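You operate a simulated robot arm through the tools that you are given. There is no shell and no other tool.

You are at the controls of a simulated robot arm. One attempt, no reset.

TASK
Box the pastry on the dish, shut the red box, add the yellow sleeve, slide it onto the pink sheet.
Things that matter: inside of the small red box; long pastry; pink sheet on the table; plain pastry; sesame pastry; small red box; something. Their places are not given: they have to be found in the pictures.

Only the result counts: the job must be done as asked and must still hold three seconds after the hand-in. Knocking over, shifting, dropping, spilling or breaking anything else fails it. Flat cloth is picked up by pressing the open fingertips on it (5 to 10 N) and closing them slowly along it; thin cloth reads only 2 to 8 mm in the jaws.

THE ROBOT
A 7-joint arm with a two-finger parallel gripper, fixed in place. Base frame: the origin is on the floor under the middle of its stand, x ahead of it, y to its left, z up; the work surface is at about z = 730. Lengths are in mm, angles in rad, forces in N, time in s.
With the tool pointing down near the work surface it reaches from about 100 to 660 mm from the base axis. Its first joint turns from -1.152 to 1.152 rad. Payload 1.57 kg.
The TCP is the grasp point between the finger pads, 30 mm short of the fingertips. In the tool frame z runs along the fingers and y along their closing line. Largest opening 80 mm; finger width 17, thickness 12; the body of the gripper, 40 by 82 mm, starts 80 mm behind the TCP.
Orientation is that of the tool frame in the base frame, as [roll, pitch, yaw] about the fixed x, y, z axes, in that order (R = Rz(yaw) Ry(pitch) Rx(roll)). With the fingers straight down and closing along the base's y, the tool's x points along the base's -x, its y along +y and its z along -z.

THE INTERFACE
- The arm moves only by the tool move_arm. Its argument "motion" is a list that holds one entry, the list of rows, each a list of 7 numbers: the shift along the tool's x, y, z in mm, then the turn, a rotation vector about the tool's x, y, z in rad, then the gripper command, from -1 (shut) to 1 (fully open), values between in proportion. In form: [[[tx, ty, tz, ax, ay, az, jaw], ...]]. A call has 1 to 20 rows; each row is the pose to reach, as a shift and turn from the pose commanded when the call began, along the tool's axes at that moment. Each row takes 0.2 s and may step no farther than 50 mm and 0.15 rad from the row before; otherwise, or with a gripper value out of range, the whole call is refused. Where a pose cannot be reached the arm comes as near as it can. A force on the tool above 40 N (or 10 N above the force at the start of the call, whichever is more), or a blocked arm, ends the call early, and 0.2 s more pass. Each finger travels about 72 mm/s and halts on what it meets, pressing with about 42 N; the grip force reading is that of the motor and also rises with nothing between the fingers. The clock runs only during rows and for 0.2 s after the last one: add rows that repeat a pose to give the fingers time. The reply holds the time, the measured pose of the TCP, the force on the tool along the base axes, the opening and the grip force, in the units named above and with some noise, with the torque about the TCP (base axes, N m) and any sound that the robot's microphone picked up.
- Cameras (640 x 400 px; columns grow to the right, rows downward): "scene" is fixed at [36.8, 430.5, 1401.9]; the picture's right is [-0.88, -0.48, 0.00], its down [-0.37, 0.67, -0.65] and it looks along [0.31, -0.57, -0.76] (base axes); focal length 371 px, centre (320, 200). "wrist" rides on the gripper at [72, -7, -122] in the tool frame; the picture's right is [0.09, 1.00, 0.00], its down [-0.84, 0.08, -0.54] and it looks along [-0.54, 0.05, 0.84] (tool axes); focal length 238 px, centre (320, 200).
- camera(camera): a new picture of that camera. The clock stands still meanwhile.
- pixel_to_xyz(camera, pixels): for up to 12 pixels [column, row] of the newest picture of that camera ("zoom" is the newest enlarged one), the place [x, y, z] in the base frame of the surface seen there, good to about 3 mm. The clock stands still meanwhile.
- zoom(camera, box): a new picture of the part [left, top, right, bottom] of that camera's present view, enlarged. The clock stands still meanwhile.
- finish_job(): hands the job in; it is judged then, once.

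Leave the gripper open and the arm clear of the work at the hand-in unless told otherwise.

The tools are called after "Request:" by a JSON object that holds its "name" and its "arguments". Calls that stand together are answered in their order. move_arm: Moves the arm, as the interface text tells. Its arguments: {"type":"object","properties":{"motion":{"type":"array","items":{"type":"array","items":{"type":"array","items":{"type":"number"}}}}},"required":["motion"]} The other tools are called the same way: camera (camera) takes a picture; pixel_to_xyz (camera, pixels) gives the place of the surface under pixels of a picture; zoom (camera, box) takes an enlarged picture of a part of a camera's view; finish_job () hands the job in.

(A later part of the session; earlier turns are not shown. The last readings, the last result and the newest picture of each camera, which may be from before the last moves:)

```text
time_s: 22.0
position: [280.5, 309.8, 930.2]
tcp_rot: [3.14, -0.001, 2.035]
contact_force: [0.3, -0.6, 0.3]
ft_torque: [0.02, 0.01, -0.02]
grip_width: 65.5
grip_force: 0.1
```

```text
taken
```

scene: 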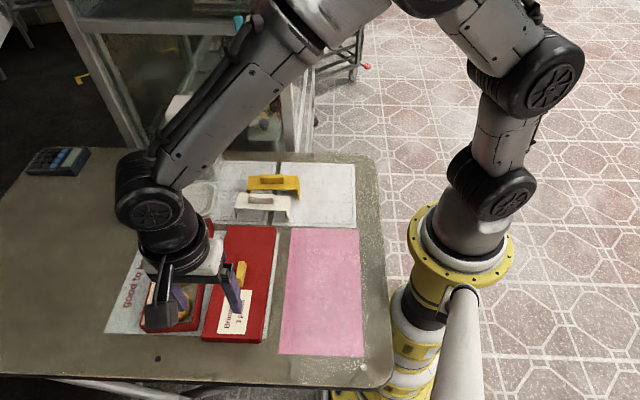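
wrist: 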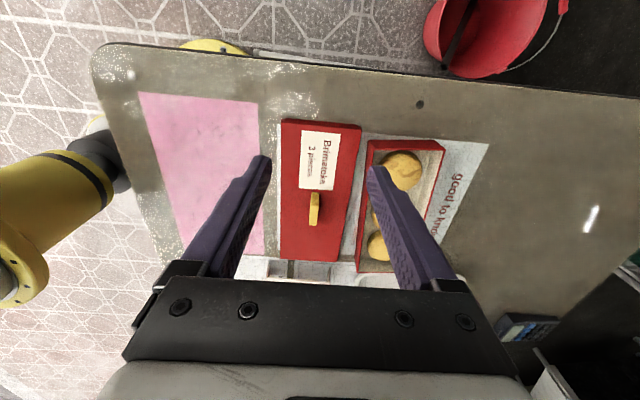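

Now I'll measure the lid from this view: zoom and take its corners and the knob.

Request:
{"name": "zoom", "arguments": {"camera": "wrist", "box": [250, 105, 410, 205]}}

Request:
{"name": "pixel_to_xyz", "arguments": {"camera": "zoom", "pixels": [[134, 76], [434, 104], [130, 300], [410, 300], [440, 110], [260, 350], [280, 370], [125, 70], [150, 76], [420, 104], [131, 200], [422, 200]]}}

Request:
{"name": "zoom", "arguments": {"camera": "wrist", "box": [250, 175, 410, 275]}}

Request:
{"name": "pixel_to_xyz", "arguments": {"camera": "zoom", "pixels": [[126, 328], [345, 340], [126, 200], [370, 200], [242, 90], [275, 90], [240, 160], [272, 195], [258, 72], [126, 100], [390, 100], [350, 330]]}}

```text
4.00 times, centred on (330, 155) of wrist
```

zoom: 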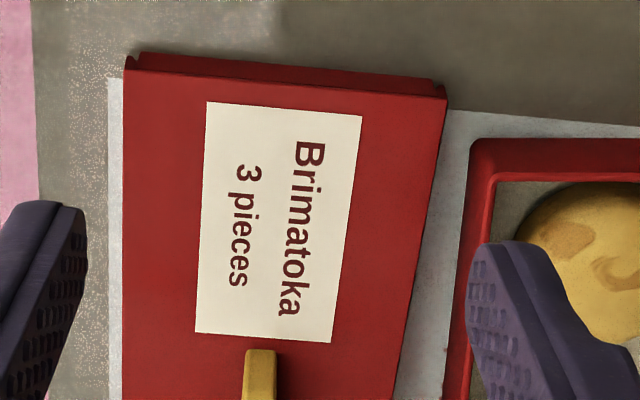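

```text
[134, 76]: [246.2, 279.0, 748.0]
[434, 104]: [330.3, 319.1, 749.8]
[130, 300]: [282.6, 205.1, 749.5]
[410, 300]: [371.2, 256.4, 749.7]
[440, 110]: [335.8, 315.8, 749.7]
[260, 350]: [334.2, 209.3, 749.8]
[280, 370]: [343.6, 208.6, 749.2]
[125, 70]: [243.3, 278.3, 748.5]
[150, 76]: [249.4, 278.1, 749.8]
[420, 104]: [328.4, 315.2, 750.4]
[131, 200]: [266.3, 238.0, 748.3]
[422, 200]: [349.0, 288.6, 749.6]
```

```text
4.00 times, centred on (330, 225) of wrist
```

zoom: 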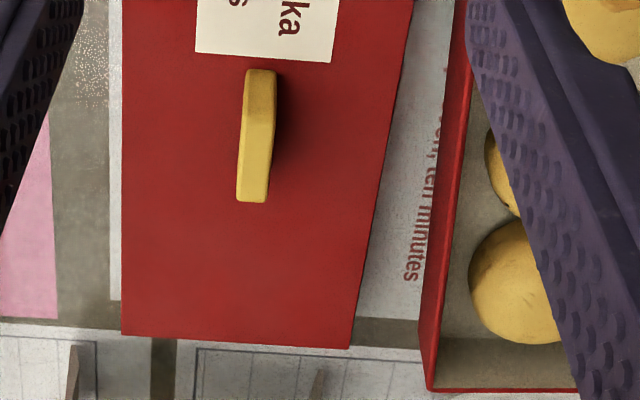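

```text
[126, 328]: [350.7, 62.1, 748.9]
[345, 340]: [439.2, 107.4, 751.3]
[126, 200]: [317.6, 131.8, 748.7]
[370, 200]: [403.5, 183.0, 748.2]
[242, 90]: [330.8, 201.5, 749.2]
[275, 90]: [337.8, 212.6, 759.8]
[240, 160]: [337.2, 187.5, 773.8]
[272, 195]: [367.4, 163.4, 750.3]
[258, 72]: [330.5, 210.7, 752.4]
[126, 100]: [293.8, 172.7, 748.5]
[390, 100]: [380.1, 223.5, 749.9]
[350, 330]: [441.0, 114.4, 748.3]
```

The lid: centre ≈(343,192), turned ≈27°, about 101×239 mm, top z≈750; knob on top to ≈775. Before grasping it, I want the tray's pose accurately. I'll move above the tray, aligned with it, jaws open, and look.

Request:
{"name": "move_arm", "arguments": {"motion": [[[-20.6, 29.6, 2.5, 0, 0, -0.024, 1], [-41.2, 59.2, 5, 0, 0, -0.047, 1], [-61.9, 88.7, 7.5, 0, 0, -0.07, 1], [-82.5, 118.3, 10.1, 0, 0, -0.094, 1], [-82.5, 118.3, 10.1, 0, 0, -0.094, 1]]]}}

Request:
{"name": "camera", "arguments": {"camera": "wrist"}}

Request:
{"name": "zoom", "arguments": {"camera": "wrist", "box": [200, 50, 440, 200]}}

```text
time_s: 23.2
position: [422.4, 289.2, 918.4]
tcp_rot: [3.14, 0.0, 2.128]
contact_force: [-0.4, 0.1, -0.4]
ft_torque: [0.02, 0.04, -0.02]
grip_width: 79.8
grip_force: 0.0
```

```text
taken
```

wrist: 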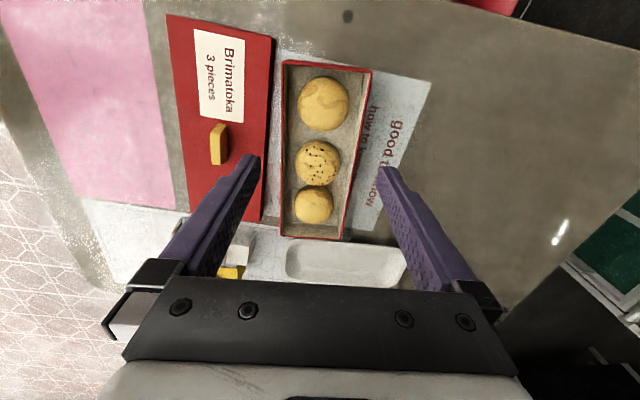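

```text
2.67 times, centred on (320, 125) of wrist
```

zoom: 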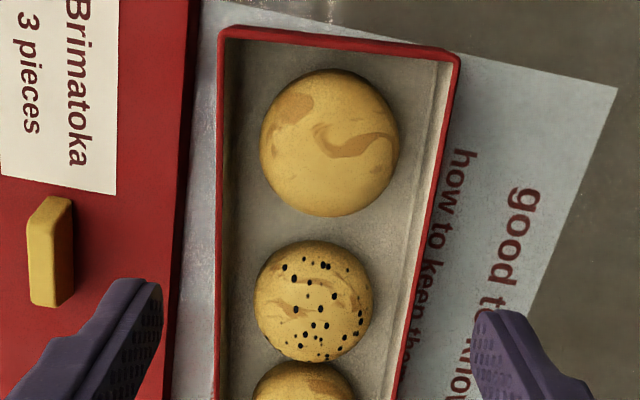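

All three pastries are in the tray. I'll zoom on three parts of the tray and pull several rim points for a good fit.

Request:
{"name": "zoom", "arguments": {"camera": "wrist", "box": [264, 50, 392, 130]}}

Request:
{"name": "pixel_to_xyz", "arguments": {"camera": "zoom", "pixels": [[104, 64], [526, 110], [200, 72], [300, 84], [400, 95], [100, 150], [97, 250], [92, 350], [515, 170], [500, 250], [486, 320], [475, 380]]}}

Request:
{"name": "zoom", "arguments": {"camera": "wrist", "box": [252, 165, 380, 245]}}

Request:
{"name": "pixel_to_xyz", "arguments": {"camera": "zoom", "pixels": [[146, 350], [440, 372], [150, 100], [149, 200], [148, 300], [494, 60], [482, 140], [468, 220], [454, 300], [200, 354], [300, 362], [400, 370]]}}

```text
5.00 times, centred on (328, 90) of wrist
```

zoom: 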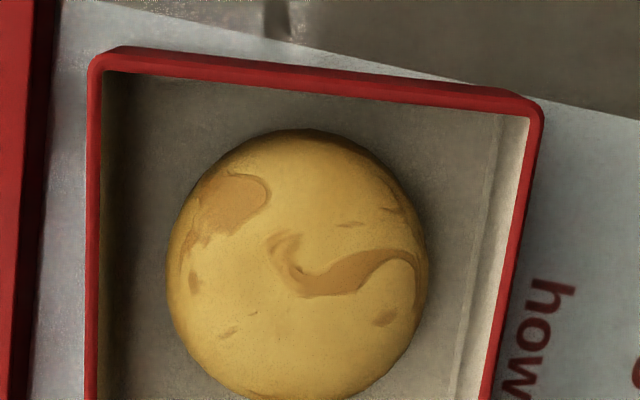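

```text
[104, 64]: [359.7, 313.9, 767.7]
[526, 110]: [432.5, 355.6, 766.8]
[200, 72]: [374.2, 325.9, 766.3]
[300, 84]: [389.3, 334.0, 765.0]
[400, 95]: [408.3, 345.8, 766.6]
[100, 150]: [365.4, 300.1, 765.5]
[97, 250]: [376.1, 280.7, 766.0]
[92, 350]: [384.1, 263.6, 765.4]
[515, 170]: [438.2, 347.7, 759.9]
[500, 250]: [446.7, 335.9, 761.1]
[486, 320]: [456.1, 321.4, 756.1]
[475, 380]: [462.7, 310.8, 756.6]
```

```text
5.00 times, centred on (316, 205) of wrist
```

zoom: 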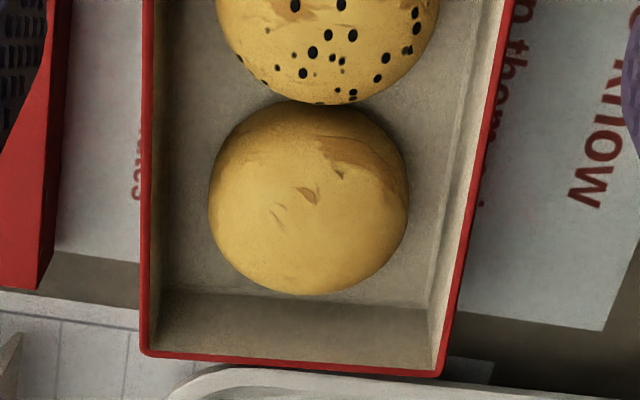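

```text
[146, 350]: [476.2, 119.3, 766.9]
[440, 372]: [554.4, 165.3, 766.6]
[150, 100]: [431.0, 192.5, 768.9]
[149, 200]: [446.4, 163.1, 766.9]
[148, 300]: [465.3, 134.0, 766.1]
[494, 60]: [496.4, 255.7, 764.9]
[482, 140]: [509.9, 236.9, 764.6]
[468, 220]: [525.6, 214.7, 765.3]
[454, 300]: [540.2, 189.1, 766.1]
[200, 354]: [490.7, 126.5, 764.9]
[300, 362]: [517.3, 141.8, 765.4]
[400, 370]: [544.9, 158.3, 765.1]
```

The tray fit gives centre ≈(455.2, 238.8), angle ≈31.6°, outer about 93×232. The lid's play is only a millimetre or two, so I'll measure the lid and knob the same way from right above.

Request:
{"name": "move_arm", "arguments": {"motion": [[[5.9, -38.2, 5, 0, 0, 0.029, 1], [11.7, -76.3, 10, 0, 0, 0.058, 1], [17.6, -114.5, 15, 0, 0, 0.087, 1], [17.6, -114.5, 15, 0, 0, 0.087, 1]]]}}

Request:
{"name": "camera", "arguments": {"camera": "wrist"}}

```text
time_s: 24.2
position: [318.2, 242.3, 902.8]
tcp_rot: [3.139, -0.001, 2.04]
contact_force: [-0.4, 0.3, -0.7]
ft_torque: [0.01, -0.03, 0.04]
grip_width: 80.0
grip_force: 0.1
```

```text
taken
```

wrist: 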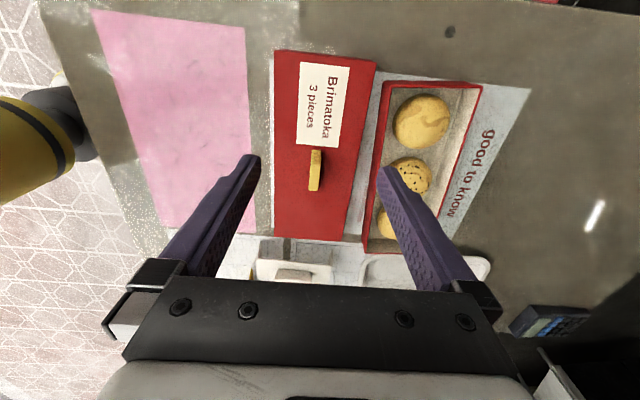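

The lid fills cols 272–376, rows 50–241. I'll zoom in on three parts and take edge points.

Request:
{"name": "zoom", "arguments": {"camera": "wrist", "box": [264, 40, 392, 120]}}

Request:
{"name": "zoom", "arguments": {"camera": "wrist", "box": [256, 165, 384, 245]}}

Request:
{"name": "zoom", "arguments": {"camera": "wrist", "box": [284, 140, 348, 200]}}

```text
5.00 times, centred on (328, 80) of wrist
```

zoom: 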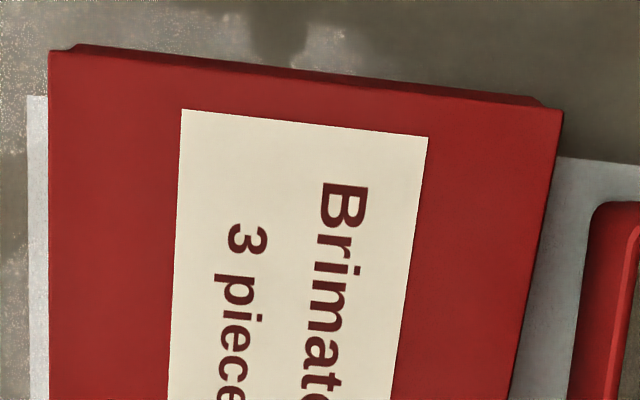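

```text
5.00 times, centred on (320, 205) of wrist
```

zoom: 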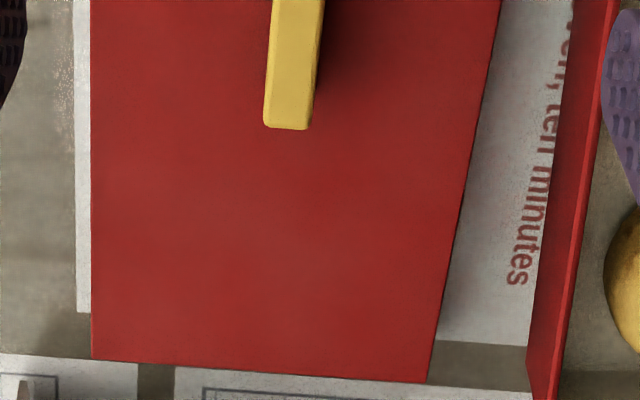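

```text
6.67 times, centred on (316, 170) of wrist
```

zoom: 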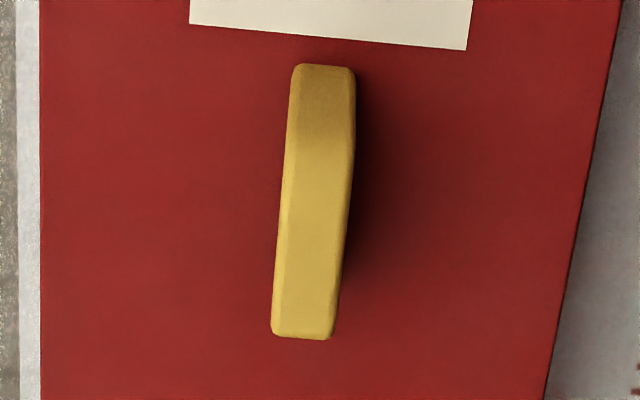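

I'll query edge points of the lid (in wrist pixel coordinates) and of the knob.

Request:
{"name": "pixel_to_xyz", "arguments": {"camera": "wrist", "pixels": [[276, 51.4], [304, 54.6], [334, 58], [364, 61.4], [286, 237], [301, 238], [316, 239], [336, 240.2], [312, 151.5], [313, 160], [314.8, 170], [313.5, 188]]}}

Request:
{"name": "pixel_to_xyz", "arguments": {"camera": "wrist", "pixels": [[274.4, 60], [274.4, 90], [274.2, 116], [274.8, 175], [274.8, 205], [274.8, 233], [373, 80], [368, 110], [363.4, 135], [354.2, 175], [348.4, 205], [343, 233]]}}

Request:
{"name": "pixel_to_xyz", "arguments": {"camera": "zoom", "pixels": [[284, 200], [346, 200], [312, 75], [302, 330], [315, 100], [310, 250], [292, 120], [348, 120], [280, 280], [338, 280], [320, 66], [300, 336]]}}

```text
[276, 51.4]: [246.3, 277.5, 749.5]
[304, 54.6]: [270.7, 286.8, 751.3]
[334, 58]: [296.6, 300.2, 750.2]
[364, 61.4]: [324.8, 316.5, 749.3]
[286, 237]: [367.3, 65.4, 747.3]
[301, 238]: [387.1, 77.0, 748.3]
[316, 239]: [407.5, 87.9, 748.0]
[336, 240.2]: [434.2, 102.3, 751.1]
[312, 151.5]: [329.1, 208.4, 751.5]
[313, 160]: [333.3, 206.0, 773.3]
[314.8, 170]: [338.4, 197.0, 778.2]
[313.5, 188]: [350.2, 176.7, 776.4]
```

```text
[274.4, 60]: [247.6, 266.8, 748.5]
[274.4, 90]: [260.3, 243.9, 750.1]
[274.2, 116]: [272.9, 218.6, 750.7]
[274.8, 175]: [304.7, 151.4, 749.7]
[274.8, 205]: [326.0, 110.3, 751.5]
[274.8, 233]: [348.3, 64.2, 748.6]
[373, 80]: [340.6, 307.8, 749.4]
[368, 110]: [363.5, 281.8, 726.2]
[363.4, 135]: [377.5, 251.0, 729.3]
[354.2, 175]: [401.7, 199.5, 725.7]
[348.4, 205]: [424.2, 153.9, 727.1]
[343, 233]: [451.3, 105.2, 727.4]
```

```text
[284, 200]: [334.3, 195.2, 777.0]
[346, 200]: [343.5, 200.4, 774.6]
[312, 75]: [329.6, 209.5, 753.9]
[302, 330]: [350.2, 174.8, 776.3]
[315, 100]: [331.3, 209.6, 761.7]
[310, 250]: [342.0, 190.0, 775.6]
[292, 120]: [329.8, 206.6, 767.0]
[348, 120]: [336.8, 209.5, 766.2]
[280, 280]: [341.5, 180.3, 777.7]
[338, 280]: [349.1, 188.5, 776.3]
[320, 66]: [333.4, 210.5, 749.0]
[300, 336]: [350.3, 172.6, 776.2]
```

Lid: centre ≈(342.7,190.7), angle ≈26.5°; the knob is at its centre, about 11 mm thick along the closing line. I'll go above the knob (tips ~20 mm over it) with jaws at 40 mm and check.

Request:
{"name": "move_arm", "arguments": {"motion": [[[-20, -0.2, 25, 0, 0, 0.003, 0.5], [-40, -0.4, 50, 0, 0, 0.006, 0.2], [-58.7, -0.6, 75, 0, 0, 0.009, 0], [-58.7, -0.6, 80, 0, 0, 0.009, 0], [-58.7, -0.6, 80, 0, 0, 0.009, 0]]]}}

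Request:
{"name": "camera", "arguments": {"camera": "wrist"}}

Request:
{"name": "zoom", "arguments": {"camera": "scene", "box": [160, 210, 320, 310]}}

```text
time_s: 25.4
position: [342.7, 190.8, 823.2]
tcp_rot: [3.139, 0.0, 2.034]
contact_force: [0.1, 0.7, 0.8]
ft_torque: [-0.01, -0.02, 0.01]
grip_width: 39.9
grip_force: 0.1
```

```text
taken
```

wrist: 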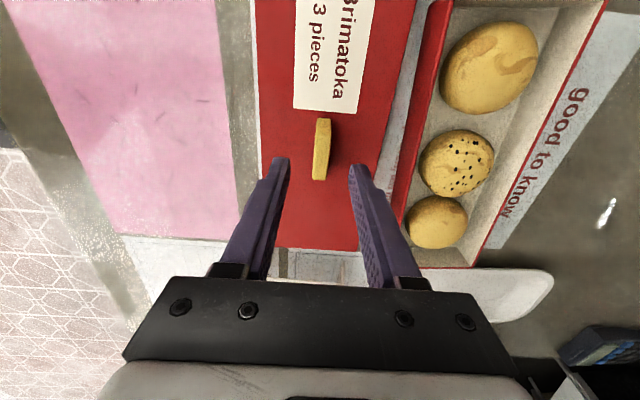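

```text
4.00 times, centred on (240, 260) of scene
```

zoom: 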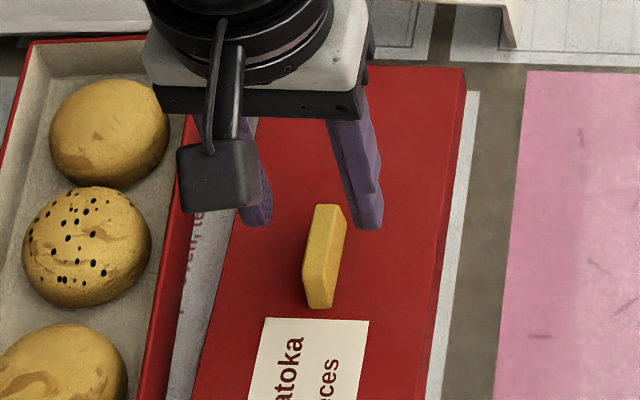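

The knob is centred between the fingers at (321,150). I'll lower 41 mm (tips ≈4 mm above the lid) and close slowly on the knob.

Request:
{"name": "move_arm", "arguments": {"motion": [[[0, 0, 15, 0, 0, 0, 0], [0, 0, 30, 0, 0, 0, 0], [0, 0, 41, 0, 0, 0, 0], [0, 0, 41, 0, 0, 0, 0]]]}}

Request:
{"name": "move_arm", "arguments": {"motion": [[[0, 0, 0, 0, 0, 0, -0.3], [0, 0, 0, 0, 0, 0, -0.5], [0, 0, 0, 0, 0, 0, -0.65], [0, 0, 0, 0, 0, 0, -0.75], [0, 0, 0, 0, 0, 0, -0.85], [0, 0, 0, 0, 0, 0, -0.85]]]}}

Request:
{"name": "camera", "arguments": {"camera": "wrist"}}

```text
time_s: 26.4
position: [344.2, 192.2, 784.2]
tcp_rot: [3.14, 0.001, 2.032]
contact_force: [1.7, 0.5, 0.8]
ft_torque: [0.0, 0.03, 0.0]
grip_width: 40.0
grip_force: 0.3
```

```text
time_s: 27.8
position: [342.5, 191.9, 783.8]
tcp_rot: [3.141, -0.001, 2.034]
contact_force: [0.3, -0.1, 0.9]
ft_torque: [-0.03, 0.02, 0.01]
grip_width: 10.8
grip_force: 28.9
```

```text
taken
```

wrist: 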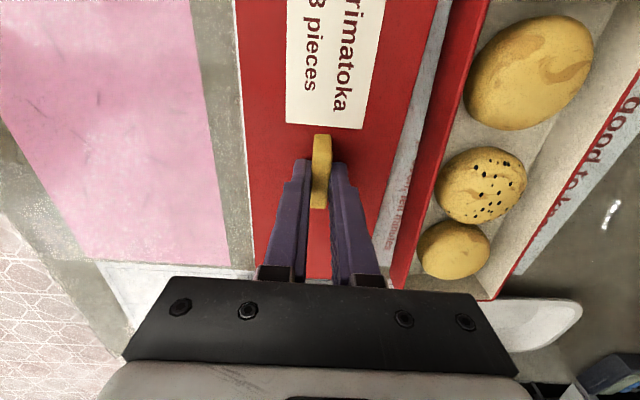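

The knob is held at 10.8 mm. I'll tighten fully and lift 65 mm straight up, slowly.

Request:
{"name": "move_arm", "arguments": {"motion": [[[0, 0, 0, 0, 0, 0, -1], [0, 0, 0, 0, 0, 0, -1], [0, 0, -5, 0, 0, 0, -1], [0, 0, -15, 0, 0, 0, -1], [0, 0, -30, 0, 0, 0, -1], [0, 0, -48, 0, 0, 0, -1], [0, 0, -65, 0, 0, 0, -1], [0, 0, -65, 0, 0, 0, -1]]]}}

Request:
{"name": "camera", "arguments": {"camera": "wrist"}}

Request:
{"name": "camera", "arguments": {"camera": "scene"}}

```text
time_s: 29.6
position: [341.7, 190.3, 847.3]
tcp_rot: [3.139, 0.002, 2.033]
contact_force: [1.0, 0.1, -0.4]
ft_torque: [0.0, 0.0, 0.0]
grip_width: 10.9
grip_force: 28.9
```

```text
taken
```

wrist: 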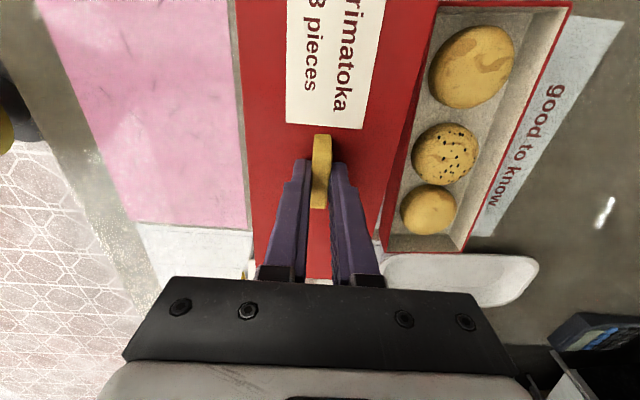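

```text
taken
```

scene: 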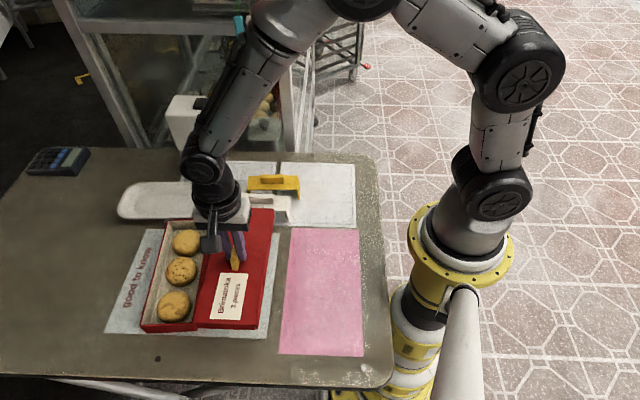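

The lid is lifted cleanly. I'll carry it over the tray to (455.2, 238.8), turning +5.1° to match it, staying at this height.

Request:
{"name": "move_arm", "arguments": {"motion": [[[-1.4, 24.4, 0, 0, 0, -0.018, -1], [-2.8, 48.8, 0, 0, 0, -0.036, -1], [-4.3, 73.3, 0, 0, 0, -0.054, -1], [-5.7, 97.7, 0, 0, 0, -0.072, -1], [-7.1, 122.1, 0, 0, 0, -0.089, -1], [-7.1, 122.1, 0, 0, 0, -0.089, -1], [-7.1, 122.1, 0, 0, 0, -0.089, -1]]]}}

Request:
{"name": "camera", "arguments": {"camera": "wrist"}}

Request:
{"name": "camera", "arguments": {"camera": "scene"}}

Request:
{"name": "zoom", "arguments": {"camera": "scene", "box": [110, 200, 302, 350]}}

```text
time_s: 31.2
position: [453.0, 240.5, 849.7]
tcp_rot: [3.14, 0.0, 2.123]
contact_force: [0.3, -0.6, -0.3]
ft_torque: [0.0, -0.02, -0.02]
grip_width: 10.9
grip_force: 28.3
```

```text
taken
```

wrist: 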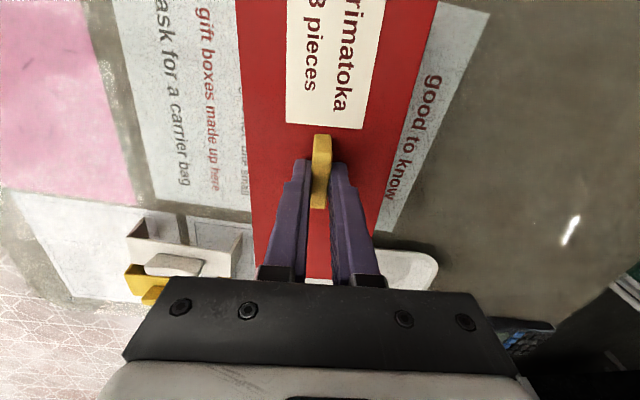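

```text
taken
```

scene: 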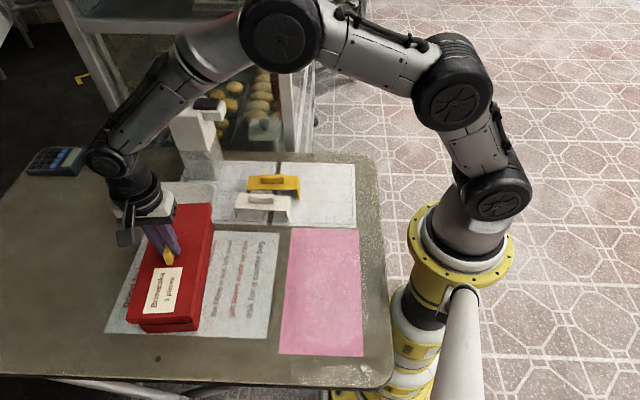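

```text
2.67 times, centred on (206, 275) of scene
```

zoom: 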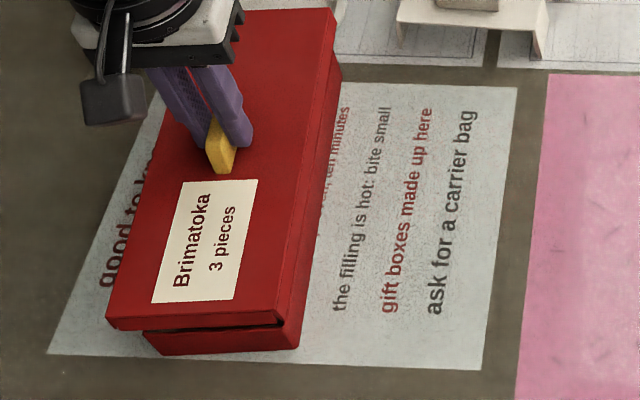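

The lid hangs over the tray; visually it lines up well. I'll measure its corners and edges in this view against the expected tray position.

Request:
{"name": "pixel_to_xyz", "arguments": {"camera": "zoom", "pixels": [[109, 318], [278, 313], [331, 12], [150, 318], [200, 317], [250, 315], [283, 290], [295, 220], [306, 150], [318, 80], [115, 290], [130, 250]]}}

Request:
{"name": "pixel_to_xyz", "arguments": {"camera": "zoom", "pixels": [[160, 345], [200, 345], [250, 342], [290, 335], [297, 330], [150, 335], [300, 320], [310, 260], [320, 200], [335, 100], [296, 345], [160, 352]]}}

Request:
{"name": "pixel_to_xyz", "arguments": {"camera": "wrist", "pixels": [[240, 40], [244, 100], [250, 180], [253, 230], [434, 20], [420, 70], [400, 130], [385, 190], [320, 150], [318, 200], [310, 277], [330, 277]]}}

```text
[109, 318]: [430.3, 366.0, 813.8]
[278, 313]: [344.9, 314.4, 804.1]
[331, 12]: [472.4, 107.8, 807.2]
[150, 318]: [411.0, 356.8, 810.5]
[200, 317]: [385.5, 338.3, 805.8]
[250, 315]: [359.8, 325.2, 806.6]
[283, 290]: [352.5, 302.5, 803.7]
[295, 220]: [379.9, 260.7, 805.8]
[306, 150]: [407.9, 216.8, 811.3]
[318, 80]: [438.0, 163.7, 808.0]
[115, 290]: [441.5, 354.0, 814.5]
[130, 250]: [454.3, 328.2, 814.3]
```

```text
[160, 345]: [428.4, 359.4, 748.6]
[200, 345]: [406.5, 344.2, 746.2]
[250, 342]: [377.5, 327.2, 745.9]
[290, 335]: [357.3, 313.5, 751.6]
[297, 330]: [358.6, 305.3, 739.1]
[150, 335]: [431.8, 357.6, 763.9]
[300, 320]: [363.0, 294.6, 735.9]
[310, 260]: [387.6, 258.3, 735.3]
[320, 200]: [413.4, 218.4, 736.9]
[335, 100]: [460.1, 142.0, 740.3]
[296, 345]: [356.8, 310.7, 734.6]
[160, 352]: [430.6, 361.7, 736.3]
```

```text
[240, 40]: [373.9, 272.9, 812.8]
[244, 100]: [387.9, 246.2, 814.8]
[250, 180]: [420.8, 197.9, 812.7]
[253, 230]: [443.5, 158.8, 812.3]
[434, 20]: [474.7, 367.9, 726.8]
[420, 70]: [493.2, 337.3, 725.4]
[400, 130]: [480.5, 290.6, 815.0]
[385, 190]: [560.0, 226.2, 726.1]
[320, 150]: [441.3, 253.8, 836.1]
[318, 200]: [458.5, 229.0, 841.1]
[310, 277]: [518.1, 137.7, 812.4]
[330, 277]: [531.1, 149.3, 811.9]
```

The lid sits about 1.7 mm too far to the near end and 1.3 mm too far to the base side. I'll correct that and lower 20 mm so the lid's skirt is just above the rim.

Request:
{"name": "move_arm", "arguments": {"motion": [[[-1.7, 1.3, 7, 0, 0, 0, -1], [-1.7, 1.3, 14, 0, 0, 0, -1], [-1.7, 1.3, 20, 0, 0, 0, -1], [-1.7, 1.3, 20, 0, 0, 0, -1]]]}}

Request:
{"name": "zoom", "arguments": {"camera": "scene", "box": [120, 290, 216, 350]}}

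Request:
{"name": "zoom", "arguments": {"camera": "scene", "box": [150, 200, 246, 260]}}

Request:
{"name": "zoom", "arguments": {"camera": "scene", "box": [110, 200, 302, 350]}}

```text
time_s: 32.2
position: [456.3, 239.3, 829.3]
tcp_rot: [3.14, 0.0, 2.123]
contact_force: [0.7, -0.8, -0.2]
ft_torque: [-0.01, 0.0, 0.04]
grip_width: 11.0
grip_force: 28.4
```

```text
6.67 times, centred on (168, 320) of scene
```

zoom: 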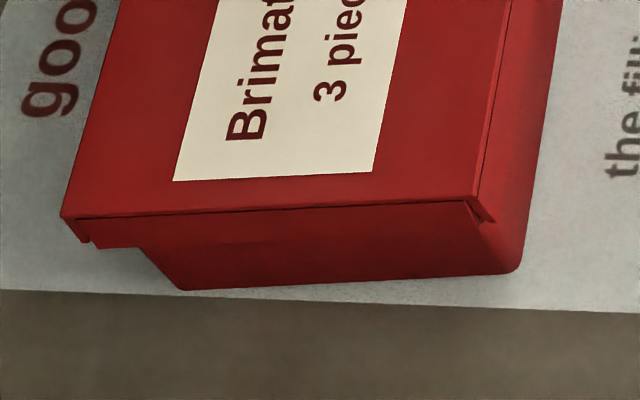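

```text
6.67 times, centred on (198, 230) of scene
```

zoom: 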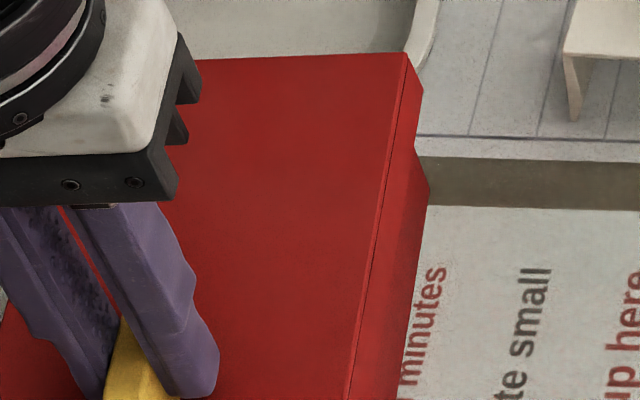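

```text
2.67 times, centred on (206, 275) of scene
```

zoom: 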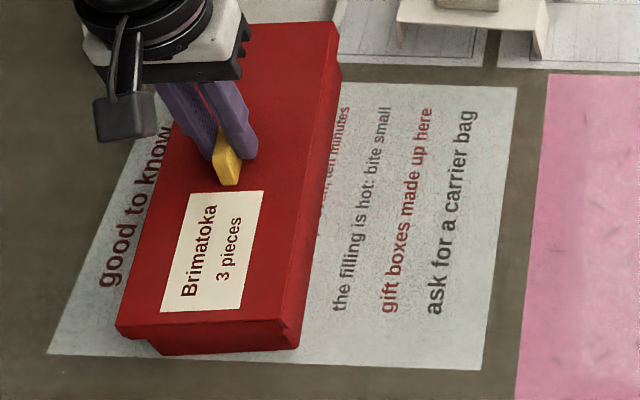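

I'll compare lid and tray faces by coordinates once more at this height.

Request:
{"name": "pixel_to_xyz", "arguments": {"camera": "zoom", "pixels": [[140, 331], [180, 330], [220, 328], [260, 326], [165, 345], [190, 346], [220, 346], [260, 343], [240, 344], [200, 350], [280, 340], [150, 331]]}}

Request:
{"name": "pixel_to_xyz", "arguments": {"camera": "zoom", "pixels": [[288, 300], [296, 250], [306, 190], [316, 130], [326, 75], [333, 40], [300, 320], [307, 280], [316, 225], [326, 160], [335, 100], [338, 80]]}}

Request:
{"name": "camera", "arguments": {"camera": "wrist"}}

```text
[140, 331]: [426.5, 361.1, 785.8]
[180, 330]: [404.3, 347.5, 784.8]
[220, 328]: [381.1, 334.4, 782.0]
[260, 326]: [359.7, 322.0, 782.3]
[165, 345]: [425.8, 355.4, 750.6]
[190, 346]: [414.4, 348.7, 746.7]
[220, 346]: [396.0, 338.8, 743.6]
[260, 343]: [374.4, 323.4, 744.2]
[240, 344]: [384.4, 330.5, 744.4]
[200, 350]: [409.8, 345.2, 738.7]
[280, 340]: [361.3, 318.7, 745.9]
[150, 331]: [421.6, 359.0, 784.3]
```

```text
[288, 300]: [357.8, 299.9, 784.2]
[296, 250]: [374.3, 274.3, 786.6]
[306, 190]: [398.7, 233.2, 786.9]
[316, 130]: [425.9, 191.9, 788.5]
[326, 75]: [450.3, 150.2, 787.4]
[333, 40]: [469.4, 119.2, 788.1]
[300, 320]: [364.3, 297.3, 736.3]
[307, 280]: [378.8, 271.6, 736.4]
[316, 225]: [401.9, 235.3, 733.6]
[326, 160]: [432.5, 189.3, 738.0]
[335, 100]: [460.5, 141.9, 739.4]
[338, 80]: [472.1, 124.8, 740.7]
```

```text
taken
```

wrist: 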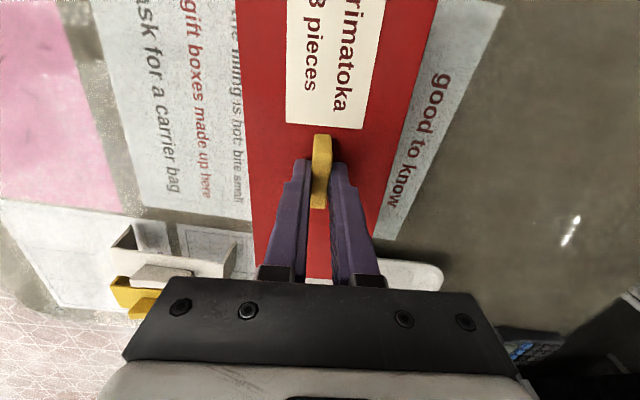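

Overhangs are now 4.6 mm at the near end and 4.1 mm at the side, as they should be. I'll lower gently in 3 mm steps, watching for contact where the skirt passes the rim.

Request:
{"name": "move_arm", "arguments": {"motion": [[[0, 0, 3, 0, 0, 0, -1], [0, 0, 6, 0, 0, 0, -1], [0, 0, 9, 0, 0, 0, -1], [0, 0, 12, 0, 0, 0, -1], [0, 0, 14, 0, 0, 0, -1], [0, 0, 14, 0, 0, 0, -1]]]}}

Request:
{"name": "zoom", "arguments": {"camera": "scene", "box": [120, 210, 248, 350]}}

```text
time_s: 33.6
position: [455.6, 238.8, 813.9]
tcp_rot: [3.138, 0.001, 2.123]
contact_force: [-0.8, -0.3, -0.4]
ft_torque: [0.0, 0.02, 0.02]
grip_width: 10.9
grip_force: 28.5
```

```text
2.86 times, centred on (184, 280) of scene
```

zoom: 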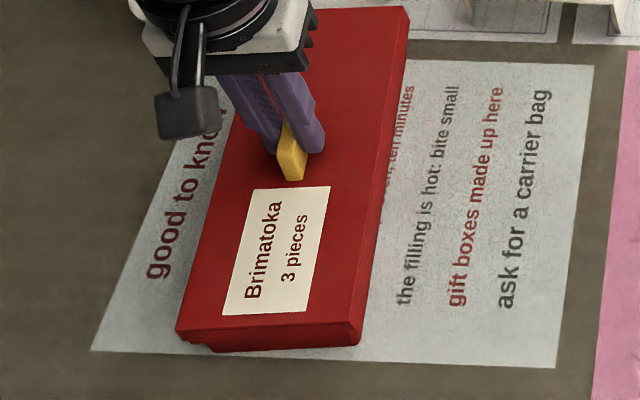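

No contact force though the skirt is already below the rim – it has slipped over. I'll continue down in small steps until it seats.

Request:
{"name": "move_arm", "arguments": {"motion": [[[0, 0, 2, 0, 0, 0, -1], [0, 0, 4, 0, 0, 0, -1], [0, 0, 6, 0, 0, 0, -1], [0, 0, 8, 0, 0, 0, -1], [0, 0, 10, 0, 0, 0, -1], [0, 0, 10, 0, 0, 0, -1]]]}}

Request:
{"name": "zoom", "arguments": {"camera": "scene", "box": [120, 210, 248, 350]}}

```text
time_s: 35.0
position: [456.6, 238.5, 804.3]
tcp_rot: [3.14, 0.0, 2.123]
contact_force: [0.2, -0.3, 0.2]
ft_torque: [0.01, 0.03, -0.01]
grip_width: 10.6
grip_force: 28.2
```

```text
2.86 times, centred on (184, 280) of scene
```

zoom: 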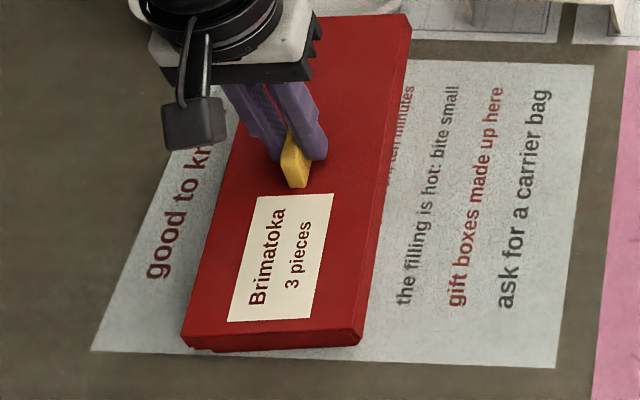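

Still free. I'll go on in 1 mm steps.

Request:
{"name": "move_arm", "arguments": {"motion": [[[0, 0, 1, 0, 0, 0, -1], [0, 0, 2, 0, 0, 0, -1], [0, 0, 3, 0, 0, 0, -1], [0, 0, 4, 0, 0, 0, -1], [0, 0, 4, 0, 0, 0, -1]]]}}

```text
time_s: 36.2
position: [456.8, 239.9, 804.2]
tcp_rot: [3.135, 0.0, 2.122]
contact_force: [-12.9, 1.1, 27.6]
ft_torque: [0.02, 0.5, -0.03]
grip_width: 11.1
grip_force: 28.2
heard: snap
```

I heard a snap and read 27.6 N upward at z≈804: the lid seems to have seated. I'll look closely before releasing.

Request:
{"name": "zoom", "arguments": {"camera": "scene", "box": [120, 290, 216, 350]}}

Request:
{"name": "zoom", "arguments": {"camera": "scene", "box": [130, 200, 258, 280]}}

Request:
{"name": "camera", "arguments": {"camera": "wrist"}}

```text
6.67 times, centred on (168, 320) of scene
```

zoom: 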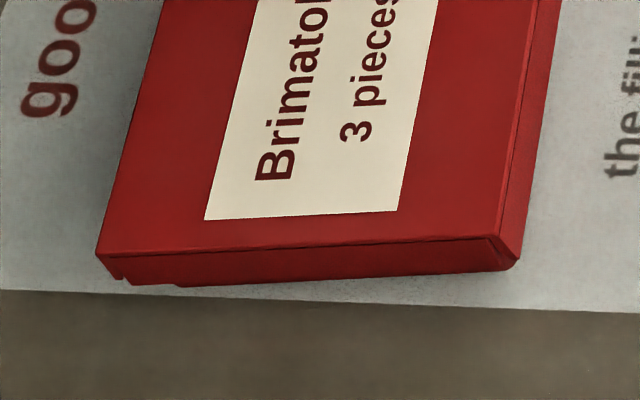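

```text
5.00 times, centred on (194, 240) of scene
```

zoom: 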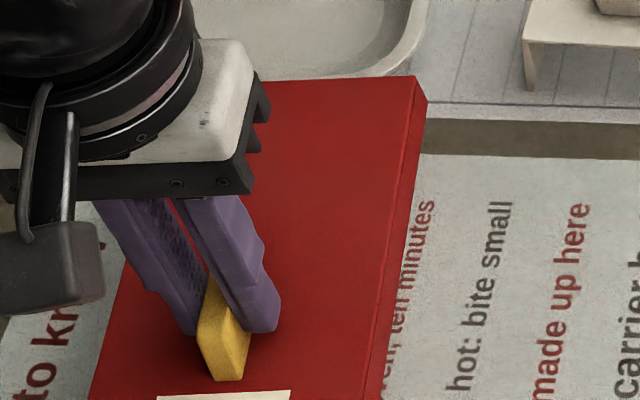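

```text
taken
```

wrist: 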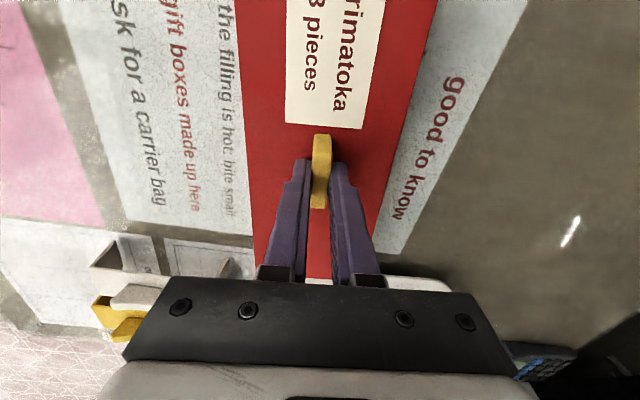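

I'll check the lid's top height at several spots to see that it lies level and fully down.

Request:
{"name": "pixel_to_xyz", "arguments": {"camera": "scene", "pixels": [[140, 325], [190, 322], [160, 270], [170, 290], [203, 230], [205, 218], [195, 250], [199, 260], [145, 310], [185, 300], [150, 290], [190, 217]]}}

Request:
{"name": "pixel_to_xyz", "arguments": {"camera": "wrist", "pixels": [[245, 20], [260, 60], [260, 120], [265, 200], [270, 240], [400, 20], [390, 100], [370, 180], [318, 275], [330, 275], [280, 150], [360, 150]]}}

```text
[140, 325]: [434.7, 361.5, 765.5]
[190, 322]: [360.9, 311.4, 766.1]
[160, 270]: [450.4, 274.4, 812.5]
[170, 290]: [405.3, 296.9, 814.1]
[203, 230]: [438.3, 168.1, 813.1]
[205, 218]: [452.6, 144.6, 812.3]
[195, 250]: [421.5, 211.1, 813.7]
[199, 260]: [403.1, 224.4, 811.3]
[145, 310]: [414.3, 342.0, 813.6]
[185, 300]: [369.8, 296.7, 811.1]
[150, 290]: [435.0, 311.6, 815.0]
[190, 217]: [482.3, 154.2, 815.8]
```

```text
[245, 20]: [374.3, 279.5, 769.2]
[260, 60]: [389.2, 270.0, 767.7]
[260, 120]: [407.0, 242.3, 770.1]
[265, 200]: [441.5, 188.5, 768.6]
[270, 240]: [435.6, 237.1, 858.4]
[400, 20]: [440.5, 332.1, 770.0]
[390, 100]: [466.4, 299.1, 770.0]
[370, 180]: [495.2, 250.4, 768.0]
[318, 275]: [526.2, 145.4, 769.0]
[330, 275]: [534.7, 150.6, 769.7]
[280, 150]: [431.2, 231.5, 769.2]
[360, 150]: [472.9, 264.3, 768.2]
```

The lid top reads ≈769 everywhere: level and fully closed. I'll take the pressure off (2 mm up), open to 40 mm, and rise clear.

Request:
{"name": "move_arm", "arguments": {"motion": [[[0, 0, -2.5, 0, 0, 0, -1], [0, 0, -2.5, 0, 0, 0, -1]]]}}

Request:
{"name": "move_arm", "arguments": {"motion": [[[0, 0, 0, 0, 0, 0, -0.6], [0, 0, 0, 0, 0, 0, -0.2], [0, 0, 0, 0, 0, 0, 0], [0, 0, 0, 0, 0, 0, 0], [0, 0, -15, 0, 0, 0, 0], [0, 0, -40, 0, 0, 0, 0], [0, 0, -80, 0, 0, 0, 0], [0, 0, -120, 0, 0, 0, 0], [0, 0, -120, 0, 0, 0, 0]]]}}

Request:
{"name": "camera", "arguments": {"camera": "wrist"}}

Request:
{"name": "camera", "arguments": {"camera": "scene"}}

```text
time_s: 36.8
position: [456.4, 238.5, 803.5]
tcp_rot: [3.134, 0.0, 2.122]
contact_force: [2.1, 7.2, 10.0]
ft_torque: [0.18, 0.1, -0.06]
grip_width: 10.9
grip_force: 28.7
```

```text
time_s: 38.8
position: [456.2, 239.3, 923.2]
tcp_rot: [-3.141, 0.001, 2.122]
contact_force: [0.3, -0.4, 0.4]
ft_torque: [0.0, 0.0, -0.02]
grip_width: 39.7
grip_force: 0.0
```

```text
taken
```

wrist: 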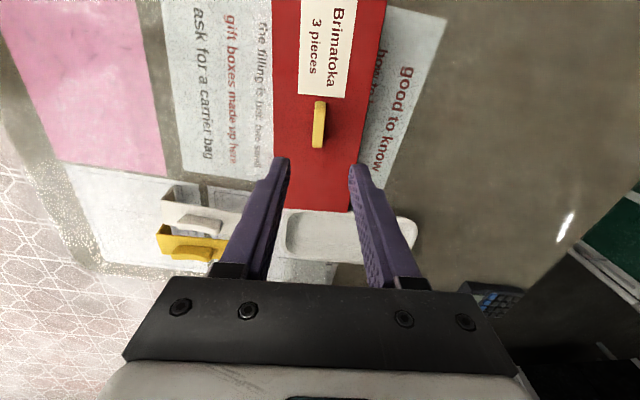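

```text
taken
```

scene: 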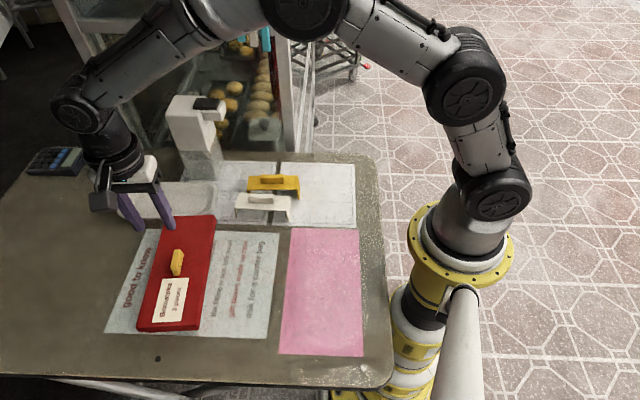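

The box is closed. Next, the yellow sleeve: I'll turn the gripper 85° (to close across the sleeve's handle) and move above the sleeves for a closer look.

Request:
{"name": "move_arm", "arguments": {"motion": [[[-16.3, -21.6, 0, 0, 0, -0.1349, 0.5], [-32.5, -43.1, 0, 0, 0, -0.2697, 0.5], [-48.8, -64.7, 0, 0, 0, -0.4046, 0.5], [-65, -86.3, 0, 0, 0, -0.5395, 1], [-81.3, -107.9, 0, 0, 0, -0.6743, 1], [-97.5, -129.4, 0, 0, 0, -0.8092, 1], [-113.8, -151, 0, 0, 0, -0.944, 1], [-130, -172.6, 0, 0, 0, -1.0789, 1], [-146.3, -194.2, 0, 0, 0, -1.2138, 1], [-162.5, -215.7, 0, 0, 0, -1.3486, 1], [-178.8, -237.3, 3.5, 0, 0, -1.4835, 1], [-178.8, -237.3, 3.5, 0, 0, -1.4835, 1]]]}}

Request:
{"name": "camera", "arguments": {"camera": "wrist"}}

Request:
{"name": "camera", "arguments": {"camera": "scene"}}

```text
time_s: 41.4
position: [347.3, -37.2, 920.4]
tcp_rot: [-3.14, 0.001, -2.675]
contact_force: [0.2, 0.5, -0.7]
ft_torque: [0.01, 0.05, 0.01]
grip_width: 80.3
grip_force: 0.1
```

```text
taken
```

wrist: 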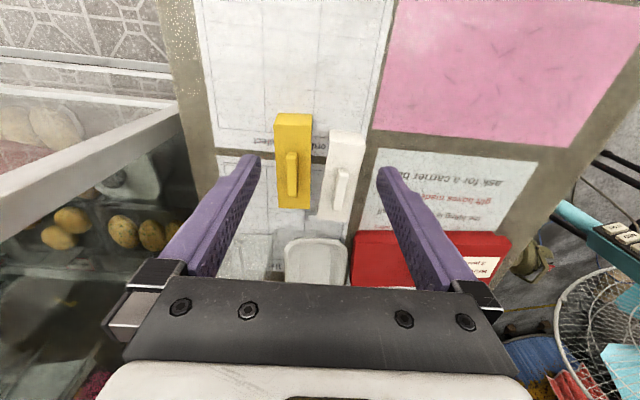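

```text
taken
```

scene: 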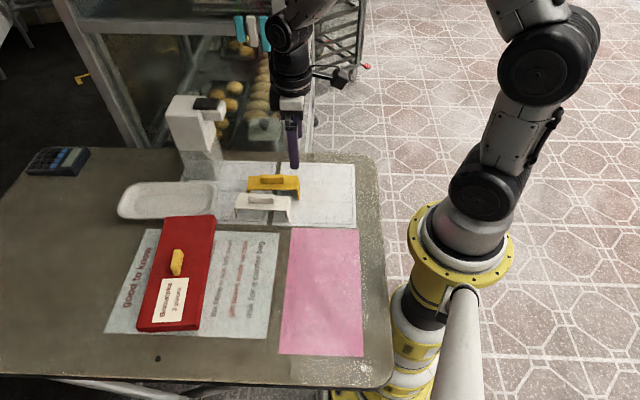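

The yellow sleeve is at (293,160) in the wrist view, the white one beside it. I'll zoom in and measure.

Request:
{"name": "zoom", "arguments": {"camera": "wrist", "box": [250, 100, 394, 230]}}

Request:
{"name": "zoom", "arguments": {"camera": "wrist", "box": [262, 105, 358, 165]}}

Request:
{"name": "zoom", "arguments": {"camera": "wrist", "box": [262, 160, 358, 220]}}

Request:
{"name": "zoom", "arguments": {"camera": "scene", "box": [225, 165, 321, 225]}}

```text
3.08 times, centred on (322, 165) of wrist
```

zoom: 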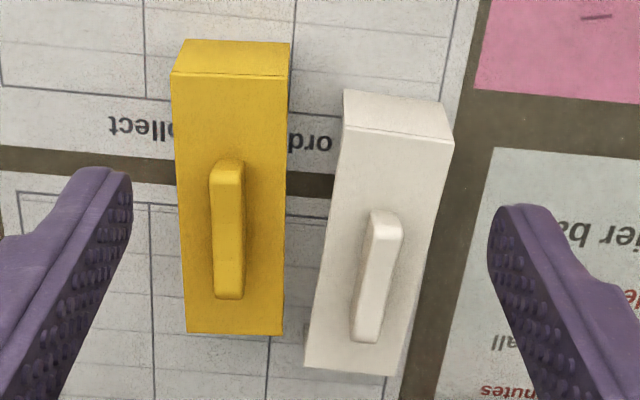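

```text
6.67 times, centred on (310, 135) of wrist
```

zoom: 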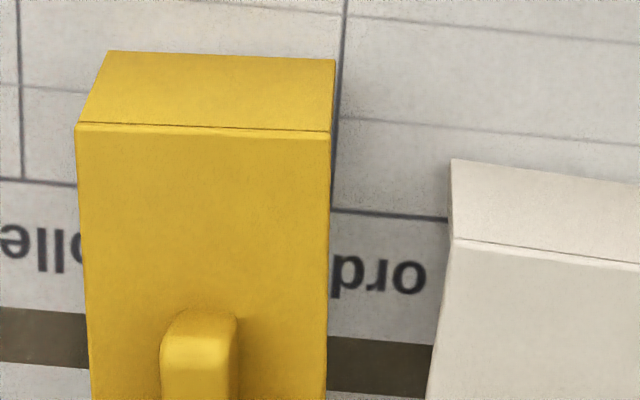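

```text
6.67 times, centred on (310, 190) of wrist
```

zoom: 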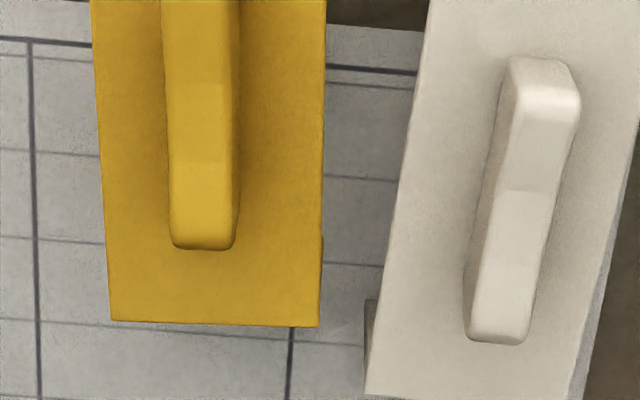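

```text
6.67 times, centred on (273, 195) of scene
```

zoom: 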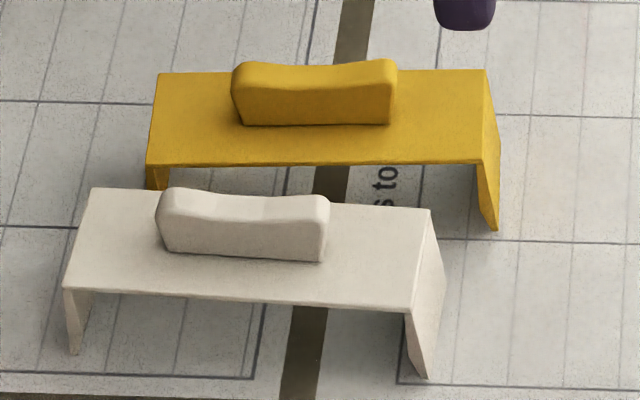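

I'll get the yellow sleeve's roof edges, handle and legs in coordinates.

Request:
{"name": "pixel_to_xyz", "arguments": {"camera": "wrist", "pixels": [[276, 125.5], [290, 125.8], [308, 126.2], [275.2, 144.7], [277.3, 175], [278.7, 197.5], [310.4, 144.7], [309.8, 175], [309.2, 197.5], [282, 207.2], [294, 207.4], [306, 208]]}}

Request:
{"name": "pixel_to_xyz", "arguments": {"camera": "wrist", "pixels": [[291.7, 157], [291.7, 165], [292, 175], [292, 185], [292, 195], [288, 175], [296.5, 175], [288.5, 190], [296, 190], [292, 153], [276, 118], [310, 115]]}}

Request:
{"name": "pixel_to_xyz", "arguments": {"camera": "zoom", "pixels": [[150, 160], [480, 160], [160, 76], [485, 72], [494, 222], [155, 183], [238, 100], [388, 100], [315, 70], [495, 150], [488, 190], [315, 118]]}}

```text
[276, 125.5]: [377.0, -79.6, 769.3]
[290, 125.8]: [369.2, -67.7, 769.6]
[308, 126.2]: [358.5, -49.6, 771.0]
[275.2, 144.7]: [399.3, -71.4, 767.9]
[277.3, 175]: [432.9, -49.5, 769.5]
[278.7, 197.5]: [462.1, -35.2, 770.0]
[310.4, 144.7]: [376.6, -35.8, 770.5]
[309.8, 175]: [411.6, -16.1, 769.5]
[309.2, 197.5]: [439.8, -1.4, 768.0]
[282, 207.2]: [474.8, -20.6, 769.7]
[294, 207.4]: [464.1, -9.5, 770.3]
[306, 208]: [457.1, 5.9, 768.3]
```

```text
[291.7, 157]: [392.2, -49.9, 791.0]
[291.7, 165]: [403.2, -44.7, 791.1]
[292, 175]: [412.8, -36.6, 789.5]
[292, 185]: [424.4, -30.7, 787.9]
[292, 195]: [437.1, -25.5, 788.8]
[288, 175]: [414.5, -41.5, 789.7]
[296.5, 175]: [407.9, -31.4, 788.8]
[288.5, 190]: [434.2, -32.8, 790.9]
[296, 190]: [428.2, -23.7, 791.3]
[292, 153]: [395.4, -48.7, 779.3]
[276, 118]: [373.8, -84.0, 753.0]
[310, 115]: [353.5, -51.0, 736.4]
```

```text
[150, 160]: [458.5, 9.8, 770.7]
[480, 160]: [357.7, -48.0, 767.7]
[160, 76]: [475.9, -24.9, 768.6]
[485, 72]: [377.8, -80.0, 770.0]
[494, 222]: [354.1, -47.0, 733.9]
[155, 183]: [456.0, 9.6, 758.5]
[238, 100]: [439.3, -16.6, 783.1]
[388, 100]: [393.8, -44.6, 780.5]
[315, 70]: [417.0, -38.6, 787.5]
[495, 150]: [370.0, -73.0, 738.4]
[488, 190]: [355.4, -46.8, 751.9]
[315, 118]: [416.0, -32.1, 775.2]
```

The yellow sleeve: centre ≈(417.2,-35.7), angle ≈29.7°, about 115 × 36 mm, roof z≈769.5, handle top ≈790. I'll go above its handle with the jaws at 32 mm, tips ~15 mm over it, and check.

Request:
{"name": "move_arm", "arguments": {"motion": [[[-20.8, -9.4, 25, 0, 0, -0.018, 0.5], [-41.6, -18.7, 50, 0, 0, -0.036, 0], [-62.4, -28.1, 75, 0, 0, -0.054, -0.2], [-62.4, -28.1, 82, 0, 0, -0.054, -0.2], [-62.4, -28.1, 82, 0, 0, -0.054, -0.2]]]}}

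Request:
{"name": "camera", "arguments": {"camera": "wrist"}}

Request:
{"name": "zoom", "arguments": {"camera": "scene", "box": [205, 125, 333, 225]}}

```text
time_s: 42.6
position: [416.5, -34.7, 838.6]
tcp_rot: [-3.141, 0.001, -2.623]
contact_force: [-0.3, 0.1, -1.0]
ft_torque: [0.01, -0.01, 0.0]
grip_width: 32.0
grip_force: 0.1
```

```text
taken
```

wrist: 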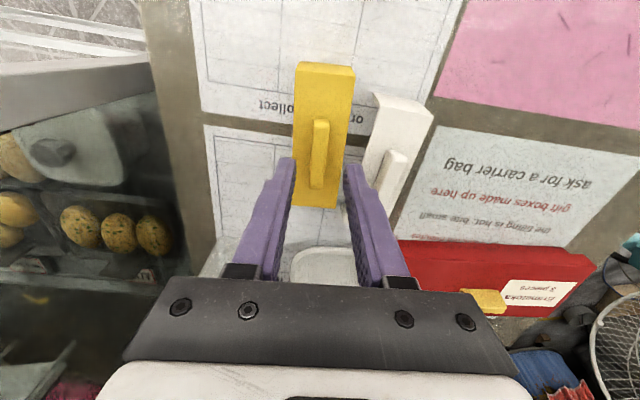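

```text
4.00 times, centred on (269, 175) of scene
```

zoom: 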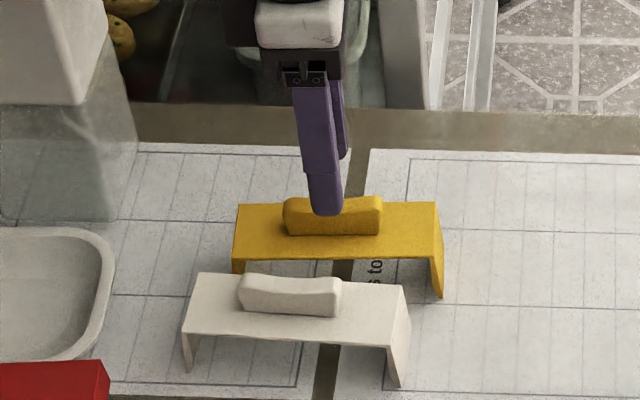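

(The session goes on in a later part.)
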